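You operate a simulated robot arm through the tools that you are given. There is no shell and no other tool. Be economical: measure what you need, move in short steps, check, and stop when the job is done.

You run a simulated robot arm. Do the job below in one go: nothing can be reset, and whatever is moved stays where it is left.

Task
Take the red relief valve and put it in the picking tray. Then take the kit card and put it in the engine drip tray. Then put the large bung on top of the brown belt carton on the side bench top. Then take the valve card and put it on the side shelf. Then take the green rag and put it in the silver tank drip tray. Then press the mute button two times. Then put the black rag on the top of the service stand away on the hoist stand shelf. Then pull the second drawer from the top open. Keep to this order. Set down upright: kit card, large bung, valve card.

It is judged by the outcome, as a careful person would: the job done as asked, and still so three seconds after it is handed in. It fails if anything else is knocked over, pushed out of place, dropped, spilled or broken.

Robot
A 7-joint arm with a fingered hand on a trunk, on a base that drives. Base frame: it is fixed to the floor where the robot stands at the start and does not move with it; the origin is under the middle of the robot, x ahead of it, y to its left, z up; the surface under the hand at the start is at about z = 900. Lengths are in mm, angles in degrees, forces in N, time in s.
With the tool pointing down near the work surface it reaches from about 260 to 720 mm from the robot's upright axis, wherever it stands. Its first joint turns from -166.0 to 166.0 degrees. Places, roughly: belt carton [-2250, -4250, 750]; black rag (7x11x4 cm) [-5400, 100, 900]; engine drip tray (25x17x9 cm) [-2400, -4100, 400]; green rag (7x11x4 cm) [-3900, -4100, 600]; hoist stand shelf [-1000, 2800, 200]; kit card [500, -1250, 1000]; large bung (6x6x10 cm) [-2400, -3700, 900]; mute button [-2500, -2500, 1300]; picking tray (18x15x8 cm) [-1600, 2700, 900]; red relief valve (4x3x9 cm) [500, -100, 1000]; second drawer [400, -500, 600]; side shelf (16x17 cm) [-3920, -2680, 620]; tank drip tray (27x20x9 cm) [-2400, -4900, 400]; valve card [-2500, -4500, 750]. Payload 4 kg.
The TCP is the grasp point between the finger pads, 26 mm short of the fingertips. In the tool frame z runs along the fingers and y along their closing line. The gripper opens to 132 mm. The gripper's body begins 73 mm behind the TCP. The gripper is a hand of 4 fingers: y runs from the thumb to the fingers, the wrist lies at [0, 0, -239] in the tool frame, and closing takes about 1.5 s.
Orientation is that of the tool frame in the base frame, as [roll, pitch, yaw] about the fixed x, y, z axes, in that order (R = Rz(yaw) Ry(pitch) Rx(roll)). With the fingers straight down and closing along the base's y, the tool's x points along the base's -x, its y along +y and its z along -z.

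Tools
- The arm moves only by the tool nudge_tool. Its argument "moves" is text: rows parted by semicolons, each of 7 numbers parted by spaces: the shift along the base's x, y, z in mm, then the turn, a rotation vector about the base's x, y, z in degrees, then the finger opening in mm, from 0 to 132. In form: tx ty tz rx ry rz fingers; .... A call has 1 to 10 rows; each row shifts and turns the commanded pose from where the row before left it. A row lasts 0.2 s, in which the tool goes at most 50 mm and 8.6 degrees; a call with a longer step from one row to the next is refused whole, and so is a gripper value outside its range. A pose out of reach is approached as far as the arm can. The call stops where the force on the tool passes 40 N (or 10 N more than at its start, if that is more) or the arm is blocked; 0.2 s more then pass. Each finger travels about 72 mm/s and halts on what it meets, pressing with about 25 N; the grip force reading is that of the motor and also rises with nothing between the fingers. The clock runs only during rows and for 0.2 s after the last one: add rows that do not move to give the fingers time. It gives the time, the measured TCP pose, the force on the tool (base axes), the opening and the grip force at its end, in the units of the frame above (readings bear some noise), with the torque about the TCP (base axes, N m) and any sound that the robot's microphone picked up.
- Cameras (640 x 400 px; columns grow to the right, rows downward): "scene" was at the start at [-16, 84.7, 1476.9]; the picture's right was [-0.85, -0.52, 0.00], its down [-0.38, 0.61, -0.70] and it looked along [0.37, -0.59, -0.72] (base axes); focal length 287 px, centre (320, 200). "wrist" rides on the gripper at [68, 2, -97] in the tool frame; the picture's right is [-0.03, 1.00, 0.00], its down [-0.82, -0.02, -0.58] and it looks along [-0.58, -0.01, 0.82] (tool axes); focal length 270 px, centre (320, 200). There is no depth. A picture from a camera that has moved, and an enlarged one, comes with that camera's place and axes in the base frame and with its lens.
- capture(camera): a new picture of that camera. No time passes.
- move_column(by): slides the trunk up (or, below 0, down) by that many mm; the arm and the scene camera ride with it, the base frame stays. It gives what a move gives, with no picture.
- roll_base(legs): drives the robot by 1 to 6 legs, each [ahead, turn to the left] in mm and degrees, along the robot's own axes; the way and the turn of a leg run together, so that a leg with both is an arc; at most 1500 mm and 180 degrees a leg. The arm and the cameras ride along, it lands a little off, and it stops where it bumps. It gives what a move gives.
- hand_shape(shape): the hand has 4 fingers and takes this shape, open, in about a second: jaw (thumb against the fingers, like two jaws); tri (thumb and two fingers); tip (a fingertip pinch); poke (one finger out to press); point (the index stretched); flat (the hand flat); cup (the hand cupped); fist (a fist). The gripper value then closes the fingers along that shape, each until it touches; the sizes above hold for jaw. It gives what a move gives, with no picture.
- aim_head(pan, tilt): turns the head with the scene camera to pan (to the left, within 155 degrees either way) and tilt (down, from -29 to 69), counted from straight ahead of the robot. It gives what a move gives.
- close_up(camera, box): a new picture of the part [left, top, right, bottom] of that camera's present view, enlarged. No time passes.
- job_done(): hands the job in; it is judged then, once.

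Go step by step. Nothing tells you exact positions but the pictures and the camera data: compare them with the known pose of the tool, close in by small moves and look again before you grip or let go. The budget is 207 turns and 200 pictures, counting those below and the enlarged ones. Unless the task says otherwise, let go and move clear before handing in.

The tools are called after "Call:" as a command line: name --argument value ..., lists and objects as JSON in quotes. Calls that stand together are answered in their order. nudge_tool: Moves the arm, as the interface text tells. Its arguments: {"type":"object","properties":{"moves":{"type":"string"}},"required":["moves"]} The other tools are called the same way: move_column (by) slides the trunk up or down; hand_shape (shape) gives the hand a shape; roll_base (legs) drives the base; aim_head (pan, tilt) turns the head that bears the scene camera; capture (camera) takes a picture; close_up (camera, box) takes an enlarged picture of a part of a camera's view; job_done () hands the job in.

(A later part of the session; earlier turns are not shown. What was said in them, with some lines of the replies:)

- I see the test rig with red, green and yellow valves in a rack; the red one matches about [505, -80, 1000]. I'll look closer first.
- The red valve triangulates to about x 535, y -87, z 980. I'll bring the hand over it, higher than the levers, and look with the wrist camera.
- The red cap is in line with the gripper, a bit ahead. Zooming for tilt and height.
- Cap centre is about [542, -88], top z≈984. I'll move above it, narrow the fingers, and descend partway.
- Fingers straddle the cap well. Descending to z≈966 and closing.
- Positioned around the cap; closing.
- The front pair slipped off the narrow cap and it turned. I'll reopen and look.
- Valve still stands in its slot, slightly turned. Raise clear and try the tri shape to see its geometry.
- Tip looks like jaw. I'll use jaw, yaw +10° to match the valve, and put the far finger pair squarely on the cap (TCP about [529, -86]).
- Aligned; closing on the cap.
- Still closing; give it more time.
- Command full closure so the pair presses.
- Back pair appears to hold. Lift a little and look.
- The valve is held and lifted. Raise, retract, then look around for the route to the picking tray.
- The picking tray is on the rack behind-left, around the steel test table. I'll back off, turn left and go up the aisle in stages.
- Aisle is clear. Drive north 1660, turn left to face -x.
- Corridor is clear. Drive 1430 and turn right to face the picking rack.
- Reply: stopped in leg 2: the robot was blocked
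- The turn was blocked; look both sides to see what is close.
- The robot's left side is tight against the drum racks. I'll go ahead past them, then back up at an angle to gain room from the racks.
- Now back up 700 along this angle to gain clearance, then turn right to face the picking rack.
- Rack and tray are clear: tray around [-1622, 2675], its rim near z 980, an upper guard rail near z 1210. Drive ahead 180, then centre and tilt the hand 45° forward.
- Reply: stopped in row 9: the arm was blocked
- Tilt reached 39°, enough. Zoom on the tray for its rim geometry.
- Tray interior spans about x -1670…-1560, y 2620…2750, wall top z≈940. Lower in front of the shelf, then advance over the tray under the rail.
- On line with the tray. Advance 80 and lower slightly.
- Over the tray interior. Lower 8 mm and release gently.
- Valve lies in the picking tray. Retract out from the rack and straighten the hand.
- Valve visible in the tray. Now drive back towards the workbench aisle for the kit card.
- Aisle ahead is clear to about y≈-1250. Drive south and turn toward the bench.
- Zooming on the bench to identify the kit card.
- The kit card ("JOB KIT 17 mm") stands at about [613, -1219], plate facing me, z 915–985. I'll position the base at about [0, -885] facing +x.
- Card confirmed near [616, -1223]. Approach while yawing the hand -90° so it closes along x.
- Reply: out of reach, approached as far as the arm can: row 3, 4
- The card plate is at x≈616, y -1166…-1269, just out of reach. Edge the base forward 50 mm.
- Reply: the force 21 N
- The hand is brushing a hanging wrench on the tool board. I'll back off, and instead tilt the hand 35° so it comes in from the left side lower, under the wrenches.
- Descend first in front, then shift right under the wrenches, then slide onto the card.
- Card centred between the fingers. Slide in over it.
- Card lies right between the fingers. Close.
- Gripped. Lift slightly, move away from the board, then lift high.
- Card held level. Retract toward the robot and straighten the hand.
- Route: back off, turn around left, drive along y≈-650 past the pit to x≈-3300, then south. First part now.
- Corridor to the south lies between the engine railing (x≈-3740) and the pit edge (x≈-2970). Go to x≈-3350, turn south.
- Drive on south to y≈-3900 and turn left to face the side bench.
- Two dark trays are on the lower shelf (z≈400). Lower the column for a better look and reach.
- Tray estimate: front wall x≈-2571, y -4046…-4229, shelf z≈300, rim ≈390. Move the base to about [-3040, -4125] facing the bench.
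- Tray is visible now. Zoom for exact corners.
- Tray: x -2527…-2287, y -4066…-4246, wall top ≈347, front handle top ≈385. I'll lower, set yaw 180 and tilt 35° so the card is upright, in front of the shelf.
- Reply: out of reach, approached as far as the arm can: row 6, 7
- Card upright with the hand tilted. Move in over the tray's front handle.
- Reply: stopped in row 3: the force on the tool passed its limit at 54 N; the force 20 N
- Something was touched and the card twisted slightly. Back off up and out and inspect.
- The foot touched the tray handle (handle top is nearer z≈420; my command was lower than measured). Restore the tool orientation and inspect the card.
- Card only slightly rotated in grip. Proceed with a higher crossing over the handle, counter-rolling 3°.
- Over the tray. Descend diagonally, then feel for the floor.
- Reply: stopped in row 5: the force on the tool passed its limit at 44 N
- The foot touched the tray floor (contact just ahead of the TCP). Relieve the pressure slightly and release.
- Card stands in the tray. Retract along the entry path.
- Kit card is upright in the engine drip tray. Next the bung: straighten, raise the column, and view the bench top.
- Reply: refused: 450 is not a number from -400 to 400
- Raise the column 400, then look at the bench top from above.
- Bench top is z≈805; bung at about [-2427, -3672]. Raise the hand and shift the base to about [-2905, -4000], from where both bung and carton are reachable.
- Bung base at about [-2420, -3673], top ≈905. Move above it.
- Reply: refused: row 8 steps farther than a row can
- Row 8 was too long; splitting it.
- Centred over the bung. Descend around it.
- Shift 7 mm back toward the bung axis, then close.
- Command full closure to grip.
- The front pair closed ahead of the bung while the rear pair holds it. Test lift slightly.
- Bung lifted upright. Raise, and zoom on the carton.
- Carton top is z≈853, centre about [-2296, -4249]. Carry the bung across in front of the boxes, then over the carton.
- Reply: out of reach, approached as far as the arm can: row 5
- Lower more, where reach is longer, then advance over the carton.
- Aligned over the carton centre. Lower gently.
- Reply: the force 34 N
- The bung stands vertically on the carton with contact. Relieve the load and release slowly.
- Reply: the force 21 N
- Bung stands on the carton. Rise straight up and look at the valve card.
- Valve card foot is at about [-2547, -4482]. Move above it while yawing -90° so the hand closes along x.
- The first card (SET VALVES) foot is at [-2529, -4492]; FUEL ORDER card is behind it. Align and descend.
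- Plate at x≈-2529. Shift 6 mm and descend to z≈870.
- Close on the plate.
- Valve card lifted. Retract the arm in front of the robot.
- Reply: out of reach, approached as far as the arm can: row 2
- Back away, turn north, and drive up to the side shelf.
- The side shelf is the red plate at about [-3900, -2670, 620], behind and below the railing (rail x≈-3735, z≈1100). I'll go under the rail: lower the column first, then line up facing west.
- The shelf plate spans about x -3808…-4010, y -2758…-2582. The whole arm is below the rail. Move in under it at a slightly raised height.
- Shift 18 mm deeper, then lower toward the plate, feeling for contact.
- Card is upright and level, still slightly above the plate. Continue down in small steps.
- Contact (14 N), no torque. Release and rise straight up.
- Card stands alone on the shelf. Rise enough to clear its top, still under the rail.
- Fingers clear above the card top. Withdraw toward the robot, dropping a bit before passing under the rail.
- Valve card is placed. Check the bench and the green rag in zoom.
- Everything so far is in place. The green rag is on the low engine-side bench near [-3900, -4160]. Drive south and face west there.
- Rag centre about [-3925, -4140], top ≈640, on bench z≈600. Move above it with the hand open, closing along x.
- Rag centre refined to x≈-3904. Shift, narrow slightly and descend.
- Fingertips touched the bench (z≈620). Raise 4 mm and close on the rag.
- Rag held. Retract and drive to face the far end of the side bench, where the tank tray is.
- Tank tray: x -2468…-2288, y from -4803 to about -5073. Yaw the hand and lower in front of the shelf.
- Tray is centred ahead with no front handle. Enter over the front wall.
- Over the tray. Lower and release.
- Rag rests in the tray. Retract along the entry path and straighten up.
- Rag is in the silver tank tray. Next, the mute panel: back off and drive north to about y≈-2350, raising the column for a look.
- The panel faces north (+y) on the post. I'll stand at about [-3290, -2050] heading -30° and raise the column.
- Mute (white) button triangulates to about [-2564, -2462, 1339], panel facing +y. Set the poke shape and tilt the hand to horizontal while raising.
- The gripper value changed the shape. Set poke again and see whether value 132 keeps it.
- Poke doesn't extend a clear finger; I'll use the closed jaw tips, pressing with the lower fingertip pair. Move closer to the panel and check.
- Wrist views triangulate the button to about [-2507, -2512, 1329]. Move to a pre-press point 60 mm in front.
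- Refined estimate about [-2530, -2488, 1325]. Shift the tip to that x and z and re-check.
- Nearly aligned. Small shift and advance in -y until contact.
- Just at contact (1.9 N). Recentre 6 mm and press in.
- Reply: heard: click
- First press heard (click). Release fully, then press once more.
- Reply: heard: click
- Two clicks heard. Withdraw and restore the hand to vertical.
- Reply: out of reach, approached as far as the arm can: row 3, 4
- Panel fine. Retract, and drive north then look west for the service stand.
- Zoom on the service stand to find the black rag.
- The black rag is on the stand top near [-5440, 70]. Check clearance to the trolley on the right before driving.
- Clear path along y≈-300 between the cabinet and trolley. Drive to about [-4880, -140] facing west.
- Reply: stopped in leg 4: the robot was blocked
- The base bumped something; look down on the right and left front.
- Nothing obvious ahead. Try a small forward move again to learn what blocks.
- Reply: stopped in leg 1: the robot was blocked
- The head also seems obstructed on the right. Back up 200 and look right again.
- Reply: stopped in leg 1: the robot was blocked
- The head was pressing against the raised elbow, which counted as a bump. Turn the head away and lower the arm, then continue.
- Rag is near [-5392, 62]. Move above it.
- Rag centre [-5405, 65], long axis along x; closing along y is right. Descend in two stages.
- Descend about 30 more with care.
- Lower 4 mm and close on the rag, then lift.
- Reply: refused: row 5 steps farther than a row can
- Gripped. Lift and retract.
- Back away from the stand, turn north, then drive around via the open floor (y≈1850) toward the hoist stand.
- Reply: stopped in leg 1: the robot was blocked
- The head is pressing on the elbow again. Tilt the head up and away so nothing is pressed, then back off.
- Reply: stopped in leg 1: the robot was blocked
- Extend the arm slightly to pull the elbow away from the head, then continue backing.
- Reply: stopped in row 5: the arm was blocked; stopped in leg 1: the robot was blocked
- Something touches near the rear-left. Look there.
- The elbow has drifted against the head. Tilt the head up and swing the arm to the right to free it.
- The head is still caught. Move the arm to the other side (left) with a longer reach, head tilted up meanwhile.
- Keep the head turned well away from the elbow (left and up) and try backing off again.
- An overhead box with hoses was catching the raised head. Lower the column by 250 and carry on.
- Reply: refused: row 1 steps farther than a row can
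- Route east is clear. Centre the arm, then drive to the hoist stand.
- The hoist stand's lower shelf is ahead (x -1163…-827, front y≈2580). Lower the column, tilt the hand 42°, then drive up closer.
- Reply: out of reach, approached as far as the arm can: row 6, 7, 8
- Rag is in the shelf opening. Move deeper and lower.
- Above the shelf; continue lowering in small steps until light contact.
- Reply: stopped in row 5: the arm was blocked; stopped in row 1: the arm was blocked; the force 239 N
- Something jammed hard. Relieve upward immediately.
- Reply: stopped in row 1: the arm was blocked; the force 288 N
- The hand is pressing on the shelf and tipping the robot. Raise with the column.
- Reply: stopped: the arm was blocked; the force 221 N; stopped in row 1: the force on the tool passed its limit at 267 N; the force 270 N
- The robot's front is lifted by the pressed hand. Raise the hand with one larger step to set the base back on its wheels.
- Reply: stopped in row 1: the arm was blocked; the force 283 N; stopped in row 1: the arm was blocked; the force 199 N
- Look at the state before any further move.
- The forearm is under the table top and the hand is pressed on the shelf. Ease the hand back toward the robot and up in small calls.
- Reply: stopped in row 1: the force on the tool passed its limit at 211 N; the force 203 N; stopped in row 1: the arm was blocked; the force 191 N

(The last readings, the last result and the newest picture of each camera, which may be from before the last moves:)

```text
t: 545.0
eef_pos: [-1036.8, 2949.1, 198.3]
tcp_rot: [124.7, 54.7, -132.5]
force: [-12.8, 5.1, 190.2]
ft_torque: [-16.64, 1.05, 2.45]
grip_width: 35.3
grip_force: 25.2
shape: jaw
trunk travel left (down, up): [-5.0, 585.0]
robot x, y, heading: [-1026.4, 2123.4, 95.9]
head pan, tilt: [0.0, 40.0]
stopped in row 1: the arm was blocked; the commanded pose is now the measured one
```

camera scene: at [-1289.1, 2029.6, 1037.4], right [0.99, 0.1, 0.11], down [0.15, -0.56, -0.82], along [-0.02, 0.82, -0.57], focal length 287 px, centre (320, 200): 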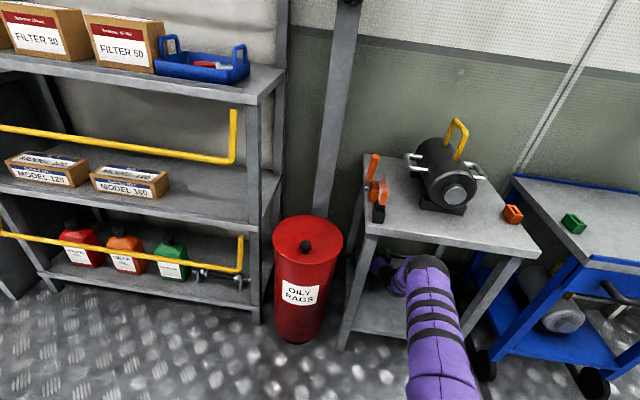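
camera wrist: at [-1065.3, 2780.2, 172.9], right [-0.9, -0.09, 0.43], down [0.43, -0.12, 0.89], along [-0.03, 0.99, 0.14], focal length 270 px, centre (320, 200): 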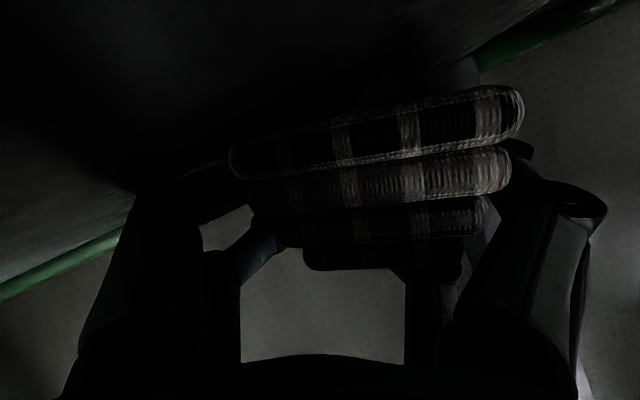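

Relieve via the column in several short raises.

Call:
move_column --by 40

Call:
move_column --by 40

Call:
move_column --by 40

Call:
move_column --by 40

```text
t: 545.3
eef_pos: [-1041.0, 2948.9, 198.2]
tcp_rot: [128.4, 56.9, -127.8]
force: [-21.3, -16.3, 202.8]
ft_torque: [-21.1, 0.28, 1.13]
grip_width: 36.2
grip_force: 25.3
shape: jaw
trunk travel left (down, up): [-8.0, 582.0]
robot x, y, heading: [-1030.2, 2120.7, 96.7]
head pan, tilt: [0.0, 40.0]
stopped: the arm was blocked; the commanded pose is now the measured one
```

```text
t: 545.7
eef_pos: [-1047.4, 2951.7, 200.1]
tcp_rot: [133.6, 60.1, -119.4]
force: [-10.7, -18.9, 198.8]
ft_torque: [-24.39, -2.55, -0.02]
grip_width: 38.7
grip_force: 24.9
shape: jaw
trunk travel left (down, up): [-12.0, 578.0]
robot x, y, heading: [-1031.6, 2126.3, 96.8]
head pan, tilt: [0.0, 40.0]
stopped: the arm was blocked; the commanded pose is now the measured one
```

```text
t: 546.0
eef_pos: [-1044.3, 2945.4, 204.0]
tcp_rot: [121.5, 56.5, -129.8]
force: [-8.5, -14.3, 201.7]
ft_torque: [-26.78, -2.15, -1.43]
grip_width: 39.5
grip_force: 24.7
shape: jaw
trunk travel left (down, up): [-16.0, 574.0]
robot x, y, heading: [-1029.3, 2124.3, 97.6]
head pan, tilt: [0.0, 40.0]
stopped: the arm was blocked; the commanded pose is now the measured one
```

```text
t: 546.8
eef_pos: [-1031.3, 2950.1, 199.7]
tcp_rot: [117.5, 52.1, -131.6]
force: [14.3, -130.3, 218.2]
ft_torque: [-22.57, -4.74, 2.53]
grip_width: 31.7
grip_force: 24.9
shape: jaw
trunk travel left (down, up): [-58.0, 532.0]
robot x, y, heading: [-1028.8, 2123.4, 99.2]
head pan, tilt: [0.0, 40.0]
stopped: the force on the tool passed its limit at 240 N (the readings are from after the stop); the commanded pose is now the measured one
```

Column is now moving. Continue raising it.

Call:
move_column --by 60

Call:
move_column --by 60

Call:
move_column --by 60

Call:
capture --camera "scene"

```text
t: 547.5
eef_pos: [-1036.7, 2956.4, 201.5]
tcp_rot: [118.5, 50.8, -128.7]
force: [16.5, -159.1, 127.1]
ft_torque: [-4.6, -2.02, 0.03]
grip_width: 38.6
grip_force: 25.4
shape: jaw
trunk travel left (down, up): [-103.0, 487.0]
robot x, y, heading: [-1029.9, 2124.9, 99.1]
head pan, tilt: [0.0, 40.0]
stopped: the force on the tool passed its limit at 280 N (the readings are from after the stop); the commanded pose is now the measured one
```

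```text
t: 548.5
eef_pos: [-1036.5, 2953.7, 240.0]
tcp_rot: [121.7, 49.6, -126.8]
force: [-0.9, -22.8, -6.2]
ft_torque: [-0.3, -0.01, 0.04]
grip_width: 40.8
grip_force: 25.5
shape: jaw
trunk travel left (down, up): [-163.0, 427.0]
robot x, y, heading: [-1023.7, 2120.9, 99.0]
head pan, tilt: [0.0, 40.0]
```

```text
t: 549.5
eef_pos: [-1035.7, 2954.6, 302.0]
tcp_rot: [121.5, 49.7, -127.1]
force: [1.4, -35.3, -7.3]
ft_torque: [-0.4, 0.02, -0.13]
grip_width: 41.0
grip_force: 25.4
shape: jaw
trunk travel left (down, up): [-223.0, 367.0]
robot x, y, heading: [-1032.7, 2127.7, 99.1]
head pan, tilt: [0.0, 40.0]
```

```text
5 pictures are left
camera scene: at [-1182.2, 2125.7, 1258.0], right [0.99, 0.16, 0.0], down [0.1, -0.64, -0.77], along [-0.12, 0.76, -0.64], focal length 287 px, centre (320, 200)
```

scene: 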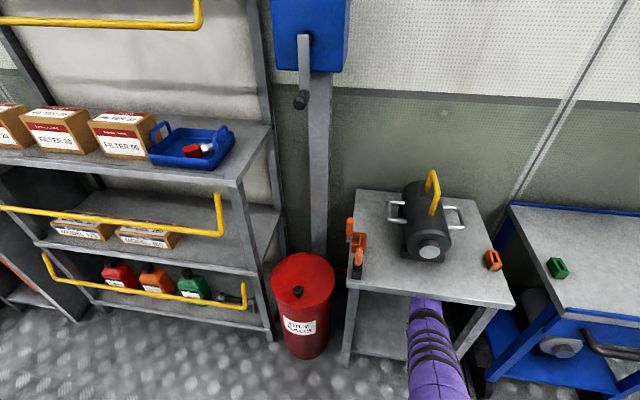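

Robot is upright again and the force is gone. Pull the hand back toward the shelf middle.

Call:
nudge_tool --moves "0 -25 0 0 0 0 0;0 -25 0 0 0 0 0;0 -25 0 0 0 0 0;0 -25 0 0 0 0 0;0 -25 0 0 0 0 0;0 0 0 0 0 0 0"

Call:
capture --camera "wrist"

```text
t: 550.1
eef_pos: [-1066.2, 2822.3, 202.3]
tcp_rot: [124.8, 41.7, -124.2]
force: [1.6, 10.1, 24.7]
ft_torque: [0.52, -0.07, 0.02]
grip_width: 38.9
grip_force: 25.1
shape: jaw
trunk travel left (down, up): [-223.0, 367.0]
robot x, y, heading: [-1032.6, 2118.1, 99.6]
head pan, tilt: [0.0, 40.0]
stopped in row 3: the arm was blocked; the commanded pose is now the measured one
```

```text
4 pictures are left
camera wrist: at [-1050.7, 2704.9, 198.0], right [-0.77, -0.11, 0.63], down [0.63, 0.06, 0.78], along [-0.13, 0.99, 0.03], focal length 270 px, centre (320, 200)
```

wrist: 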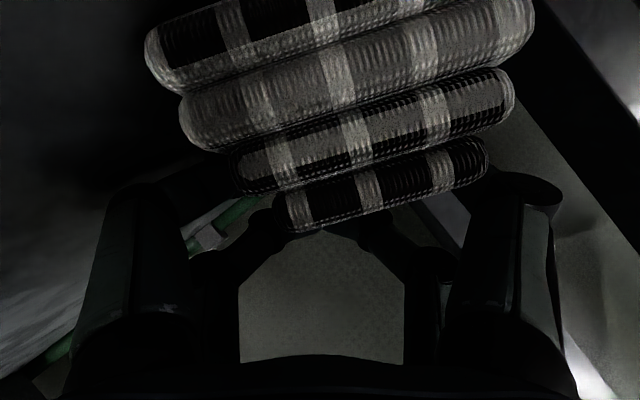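

The rag is now resting on the shelf around [-1065, 2800]. Release it.

Call:
nudge_tool --moves "0 0 0 0 0 0 50;0 0 0 0 0 0 65;0 0 0 0 0 0 75;0 0 0 0 0 0 85;0 0 0 0 0 0 85"

Call:
capture --camera "wrist"

```text
t: 551.3
eef_pos: [-1066.2, 2822.0, 200.9]
tcp_rot: [125.1, 41.6, -123.8]
force: [0.4, -1.0, 28.0]
ft_torque: [0.16, -0.33, -0.05]
grip_width: 64.8
grip_force: 0.1
shape: jaw
trunk travel left (down, up): [-223.0, 367.0]
robot x, y, heading: [-1030.5, 2121.4, 100.0]
head pan, tilt: [0.0, 40.0]
```

```text
3 pictures are left
camera wrist: at [-1051.0, 2704.3, 197.5], right [-0.77, -0.12, 0.63], down [0.62, 0.06, 0.78], along [-0.13, 0.99, 0.02], focal length 270 px, centre (320, 200)
```

wrist: 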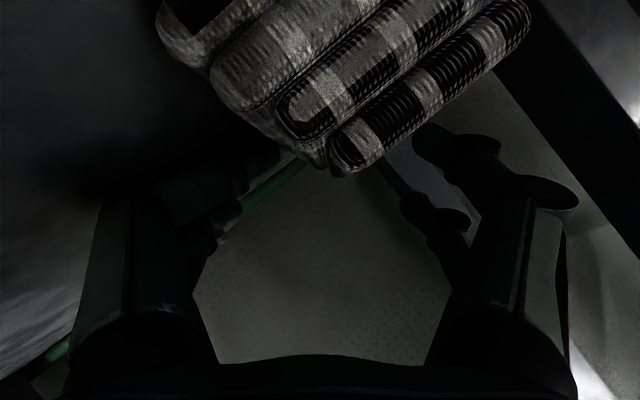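

Rag is lying on the shelf, released. Withdraw rigidly: tiny column lift, then drive the base back.

Call:
move_column --by 8

Call:
roll_base --legs '[[-120, 0]]'

Call:
move_column --by 40

Call:
roll_base --legs '[[-250, 0]]'

Call:
capture --camera "scene"

```text
t: 551.8
eef_pos: [-1067.7, 2820.0, 201.7]
tcp_rot: [124.3, 41.4, -124.4]
force: [1.0, -0.1, 27.2]
ft_torque: [0.18, -0.31, -0.03]
grip_width: 65.9
grip_force: 0.1
shape: jaw
trunk travel left (down, up): [-227.0, 363.0]
robot x, y, heading: [-1032.5, 2118.5, 99.3]
head pan, tilt: [0.0, 40.0]
stopped: the force on the tool passed its limit at 46 N (the readings are from after the stop); the commanded pose is now the measured one
```

```text
t: 552.4
eef_pos: [-1067.0, 2822.3, 206.0]
tcp_rot: [123.5, 41.8, -124.8]
force: [-1.1, -5.7, 19.4]
ft_torque: [-0.18, -0.14, -0.13]
grip_width: 68.3
grip_force: 0.0
shape: jaw
trunk travel left (down, up): [-227.0, 363.0]
robot x, y, heading: [-1024.9, 2122.1, 99.7]
head pan, tilt: [0.0, 40.0]
stopped in leg 1: the robot was blocked; the commanded pose is now the measured one
```

```text
t: 553.3
eef_pos: [-1073.0, 2786.8, 205.6]
tcp_rot: [125.7, 38.4, -123.6]
force: [-1.2, 3.5, 20.7]
ft_torque: [0.29, -0.24, 0.03]
grip_width: 68.6
grip_force: 0.0
shape: jaw
trunk travel left (down, up): [-267.0, 323.0]
robot x, y, heading: [-1027.2, 2120.8, 99.6]
head pan, tilt: [0.0, 40.0]
```

```text
t: 555.1
eef_pos: [-1024.6, 2572.8, 242.9]
tcp_rot: [124.2, 41.5, -124.6]
force: [-0.4, -0.1, -0.6]
ft_torque: [0.0, -0.01, 0.02]
grip_width: 84.8
grip_force: 0.1
shape: jaw
trunk travel left (down, up): [-267.0, 323.0]
robot x, y, heading: [-983.0, 1870.5, 99.5]
head pan, tilt: [0.0, 40.0]
```

```text
2 pictures are left
camera scene: at [-1139.6, 1871.2, 1302.1], right [0.99, 0.17, 0.0], down [0.11, -0.63, -0.77], along [-0.13, 0.76, -0.64], focal length 287 px, centre (320, 200)
```

scene: 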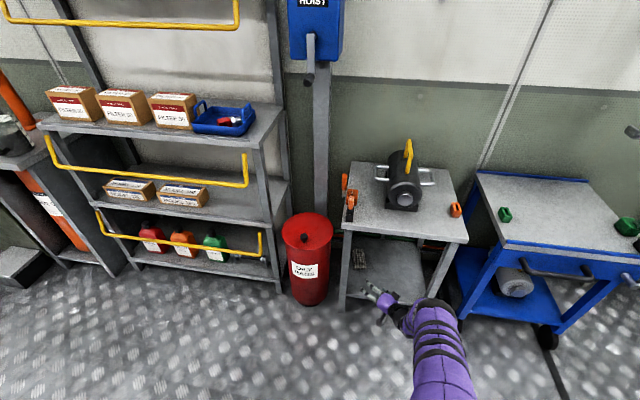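

Black rag lies on the hoist stand shelf; everything else stands. Now for the drawer: pull the hand back and rotate it to point straight ahead with the fingers closing vertically.

Call:
nudge_tool --moves "0 -18 15 0.75 6.5 -3.8 85;0 -18 15 0.75 6.5 -3.8 85;0 -18 15 0.75 6.5 -3.8 85;0 -18 15 0.75 6.5 -3.8 85;0 -18 15 0.75 6.5 -3.8 85;0 -18 15 0.75 6.5 -3.8 85;0 -18 15 0.75 6.5 -3.8 85;0 -18 15 0.75 6.5 -3.8 85;0 0 0 0 0 0 85"

Call:
move_column --by 200

```text
t: 557.1
eef_pos: [-1025.8, 2429.9, 364.2]
tcp_rot: [90.0, 0.0, -170.7]
force: [-0.5, -0.1, -0.5]
ft_torque: [0.04, -0.01, -0.01]
grip_width: 84.9
grip_force: 0.1
shape: jaw
trunk travel left (down, up): [-267.0, 323.0]
robot x, y, heading: [-988.1, 1869.8, 99.6]
head pan, tilt: [0.0, 40.0]
```

```text
t: 559.3
eef_pos: [-1025.7, 2430.1, 562.2]
tcp_rot: [89.9, 0.0, -170.6]
force: [-0.4, -0.5, 0.0]
ft_torque: [-0.03, 0.02, -0.04]
grip_width: 84.7
grip_force: 0.1
shape: jaw
trunk travel left (down, up): [-467.0, 123.0]
robot x, y, heading: [-989.5, 1872.2, 99.8]
head pan, tilt: [0.0, 40.0]
```

Hand is level and pointing ahead. Drive back around to the red drawers in stages.

Call:
roll_base --legs '[[0, -112.6], [860, 0], [0, -77], [1000, 0]]'

```text
t: 577.6
eef_pos: [-247.7, 106.2, 563.4]
tcp_rot: [90.0, 0.1, -2.5]
force: [-1.2, 0.4, 0.8]
ft_torque: [0.02, 0.01, -0.01]
grip_width: 85.0
grip_force: 0.0
shape: jaw
trunk travel left (down, up): [-467.0, 123.0]
robot x, y, heading: [-170.9, 658.7, -92.2]
head pan, tilt: [0.0, 40.0]
```

Call:
roll_base --legs '[[0, -9.2], [1160, 0], [0, 101.4]]'

Call:
aim_head --pan 0 --tilt 45

Call:
capture --camera "scene"

```text
t: 589.0
eef_pos: [163.0, -567.4, 564.1]
tcp_rot: [90.0, 0.2, 88.5]
force: [-0.1, -0.7, 0.4]
ft_torque: [0.01, 0.03, 0.01]
grip_width: 84.6
grip_force: 0.1
shape: jaw
trunk travel left (down, up): [-467.0, 123.0]
robot x, y, heading: [-392.1, -500.9, -1.3]
head pan, tilt: [0.0, 40.0]
```

```text
t: 589.6
eef_pos: [162.9, -567.0, 563.8]
tcp_rot: [90.0, 0.1, 88.5]
force: [0.4, -0.1, 0.1]
ft_torque: [0.02, 0.02, -0.01]
grip_width: 84.9
grip_force: 0.2
shape: jaw
trunk travel left (down, up): [-467.0, 123.0]
robot x, y, heading: [-395.8, -496.5, -1.1]
head pan, tilt: [0.0, 45.0]
```

```text
1 pictures are left
camera scene: at [-367.2, -346.6, 1494.9], right [-0.02, -1.0, 0.0], down [-0.71, 0.01, -0.71], along [0.71, -0.01, -0.71], focal length 287 px, centre (320, 200)
```

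scene: 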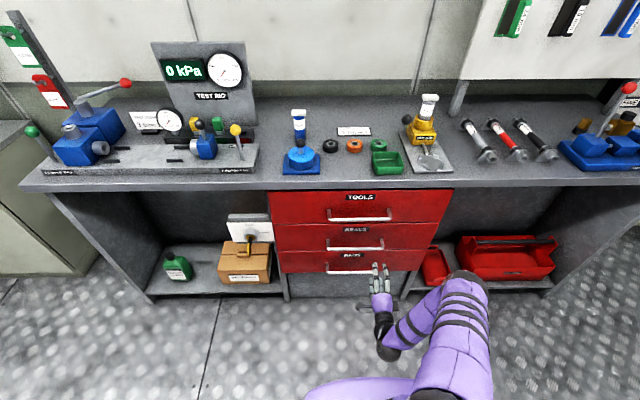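

The three drawers are clear; the second handle spans y -382…-595, z≈590. Line up in front of it and use the last picture from the wrist to check.

Call:
nudge_tool --moves "8 26 9 0 0 1.5 85;8 26 9 0 0 0 85;8 26 8 0 0 0 85;0 0 0 0 0 0 85"

Call:
capture --camera "wrist"

```text
t: 590.6
eef_pos: [187.2, -489.1, 588.9]
tcp_rot: [89.9, 0.2, 90.0]
force: [0.0, 0.4, -0.4]
ft_torque: [0.02, 0.0, -0.03]
grip_width: 84.8
grip_force: 0.1
shape: jaw
trunk travel left (down, up): [-467.0, 123.0]
robot x, y, heading: [-395.8, -500.1, -1.1]
head pan, tilt: [0.0, 45.0]
```

```text
0 pictures are left
camera wrist: at [90.4, -421.2, 590.6], right [0.0, -0.02, 1.0], down [-0.58, -0.82, -0.02], along [0.82, -0.58, -0.01], focal length 270 px, centre (320, 200)
```

wrist: 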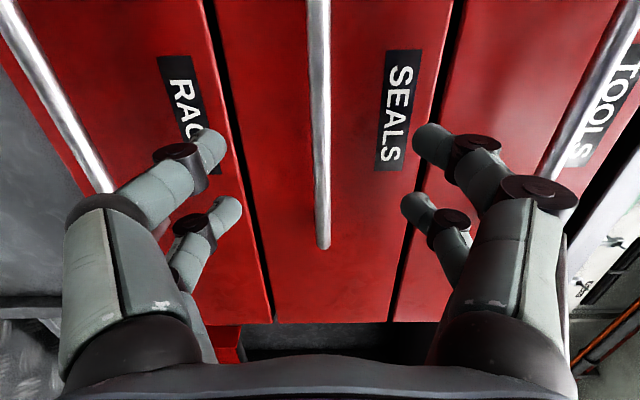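

The SEALS (second) handle is exactly centred between the fingers at z≈590. Advance around the bar and close.

Call:
nudge_tool --moves "30 0 0 0 0 0 85;25 0 0 0 0 0 85;15 0 0 0 0 0 85;8 0 0 0 0 0 85;0 0 0 0 0 0 85"

Call:
nudge_tool --moves "0 0 0 0 0 0 40;0 0 0 0 0 0 10;0 0 0 0 0 0 0;0 0 0 0 0 0 0;0 0 0 0 0 0 0;0 0 0 0 0 0 0;0 0 0 0 0 0 0;0 0 0 0 0 0 0"

```text
t: 591.8
eef_pos: [265.3, -489.5, 589.8]
tcp_rot: [90.0, 0.0, 90.0]
force: [0.3, -0.9, 0.3]
ft_torque: [-0.01, 0.0, -0.06]
grip_width: 85.0
grip_force: 0.1
shape: jaw
trunk travel left (down, up): [-467.0, 123.0]
robot x, y, heading: [-389.6, -500.4, -1.1]
head pan, tilt: [0.0, 45.0]
```

```text
t: 593.6
eef_pos: [265.7, -489.2, 590.1]
tcp_rot: [89.9, 0.1, 90.0]
force: [7.6, 0.5, -0.8]
ft_torque: [-0.05, -0.04, -0.1]
grip_width: 0.1
grip_force: 24.9
shape: jaw
trunk travel left (down, up): [-467.0, 123.0]
robot x, y, heading: [-393.7, -499.6, -1.2]
head pan, tilt: [0.0, 45.0]
```

A +x reaction suggests the fingers closed behind the bar. Pull back by arm a little and check the force.

Call:
nudge_tool --moves "-8 0 0 0 0 0 0;-10 0 0 0 0 0 0;-12 0 0 0 0 0 0;0 0 0 0 0 0 0"

```text
t: 594.6
eef_pos: [234.2, -488.2, 588.9]
tcp_rot: [90.0, 0.2, 90.0]
force: [1.1, -3.1, -1.3]
ft_torque: [-0.01, 0.0, -0.02]
grip_width: 0.2
grip_force: 25.0
shape: jaw
trunk travel left (down, up): [-467.0, 123.0]
robot x, y, heading: [-392.2, -495.6, -1.2]
head pan, tilt: [0.0, 45.0]
```

Test whether the bar is held: a small vertical nudge should meet resistance.

Call:
nudge_tool --moves "0 0 4 0 0 0 0;0 0 4 0 0 0 0;0 0 0 0 0 0 0"

```text
t: 595.4
eef_pos: [233.6, -488.1, 594.8]
tcp_rot: [90.4, 0.1, 90.1]
force: [0.4, -1.0, -22.4]
ft_torque: [-0.21, 0.15, 0.06]
grip_width: 0.0
grip_force: 24.4
shape: jaw
trunk travel left (down, up): [-467.0, 123.0]
robot x, y, heading: [-393.5, -499.8, -1.2]
head pan, tilt: [0.0, 45.0]
```

The bar is firmly held and the drawer has moved. Return in z and pull it open by backing the base.

Call:
nudge_tool --moves "0 0 -7 0 0 0 0;-20 0 0 0 0 0 0;-20 0 0 0 0 0 0;0 0 0 0 0 0 0"

Call:
roll_base --legs '[[-150, 0]]'

Call:
nudge_tool --moves "0 0 4 0 0 0 0;0 0 0 0 0 0 0"

```text
t: 596.4
eef_pos: [194.8, -488.7, 592.0]
tcp_rot: [90.0, 0.1, 90.0]
force: [0.5, 0.0, -0.6]
ft_torque: [-0.04, -0.02, 0.02]
grip_width: 0.1
grip_force: 24.9
shape: jaw
trunk travel left (down, up): [-467.0, 123.0]
robot x, y, heading: [-392.9, -501.5, -1.1]
head pan, tilt: [0.0, 45.0]
```

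```text
t: 597.8
eef_pos: [44.5, -486.8, 590.5]
tcp_rot: [90.0, 0.0, 89.9]
force: [0.8, 0.3, 0.3]
ft_torque: [0.03, 0.01, 0.01]
grip_width: 0.0
grip_force: 25.2
shape: jaw
trunk travel left (down, up): [-467.0, 123.0]
robot x, y, heading: [-543.5, -499.4, -1.3]
head pan, tilt: [0.0, 45.0]
```

```text
t: 598.4
eef_pos: [42.8, -487.0, 594.2]
tcp_rot: [90.2, 0.1, 89.9]
force: [0.5, -0.4, -4.1]
ft_torque: [-0.1, -0.04, -0.02]
grip_width: 0.2
grip_force: 25.7
shape: jaw
trunk travel left (down, up): [-467.0, 123.0]
robot x, y, heading: [-544.8, -495.2, -1.3]
head pan, tilt: [0.0, 45.0]
```

Confirm it is still held with a further small vertical nudge.

Call:
nudge_tool --moves "0 0 4 0 0 0 0;0 0 0 0 0 0 0"

```text
t: 599.0
eef_pos: [44.6, -485.9, 597.8]
tcp_rot: [90.2, 0.1, 89.9]
force: [-0.8, -1.6, -16.1]
ft_torque: [-0.28, 0.01, 0.0]
grip_width: 0.0
grip_force: 25.3
shape: jaw
trunk travel left (down, up): [-467.0, 123.0]
robot x, y, heading: [-544.9, -496.7, -1.1]
head pan, tilt: [0.0, 45.0]
```

Still held: the drawer is open about 220 mm. Release the handle and back straight away.

Call:
nudge_tool --moves "0 0 -6 0 0 0 0;0 0 0 0 0 0 30;0 0 0 0 0 0 60;0 0 0 0 0 0 85;0 0 0 0 0 0 85;0 0 0 0 0 0 85;0 0 0 0 0 0 85"

Call:
roll_base --legs '[[-200, 0]]'

Call:
nudge_tool --moves "0 0 0 0 0 0 85;0 0 0 0 0 0 85"

```text
t: 600.6
eef_pos: [42.9, -486.4, 592.0]
tcp_rot: [90.0, 0.1, 89.8]
force: [0.5, -0.3, -0.3]
ft_torque: [0.01, 0.01, 0.02]
grip_width: 84.7
grip_force: 0.0
shape: jaw
trunk travel left (down, up): [-467.0, 123.0]
robot x, y, heading: [-542.8, -496.8, -1.6]
head pan, tilt: [0.0, 45.0]
```

```text
t: 602.2
eef_pos: [-162.3, -482.2, 593.2]
tcp_rot: [90.0, 0.2, 89.8]
force: [0.6, 0.0, 0.3]
ft_torque: [0.02, 0.0, -0.02]
grip_width: 84.5
grip_force: 0.1
shape: jaw
trunk travel left (down, up): [-467.0, 123.0]
robot x, y, heading: [-749.3, -489.5, -1.4]
head pan, tilt: [0.0, 45.0]
```

```text
t: 602.8
eef_pos: [-162.6, -481.7, 592.2]
tcp_rot: [89.9, 0.1, 89.8]
force: [0.0, 0.2, 0.3]
ft_torque: [0.0, -0.03, 0.01]
grip_width: 84.5
grip_force: 0.1
shape: jaw
trunk travel left (down, up): [-467.0, 123.0]
robot x, y, heading: [-746.1, -491.3, -1.5]
head pan, tilt: [0.0, 45.0]
```

The drawer is open, the hand is clear, and all the steps were done in order, so I'm handing the job in.

Call:
job_done

```text
The job is handed in.
```

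I carried out all eight steps in the order you gave and handed the job in. The last one, the drawer, I could only check by feel because I had used up all the pictures.

- **Red relief valve:** it lies in the picking tray. My first grip turned it slightly in its rack before I got a proper hold.
- **Kit card:** it stands upright in the engine drip tray. On the way there my hand brushed a hanging wrench on the tool board. The card's foot also knocked the tray handle once. Neither looked displaced in the pictures I took afterwards.
- **Large bung:** it stands upright on the brown belt carton.
- **Valve card:** it stands upright on the side shelf.
- **Green rag:** it is in the silver tank drip tray.
- **Mute button:** I pressed it twice and heard two clicks.
- **Black rag:** it lies on the hoist stand shelf. While I was placing it the arm jammed and pressed on the shelf with up to about 280 N, tipping the robot. After I recovered, the stand and the items on it looked in place.
- **Second drawer (SEALS):** it should be open about 220 mm, going by how far I pulled the handle while gripping it. I then let go and backed clear.
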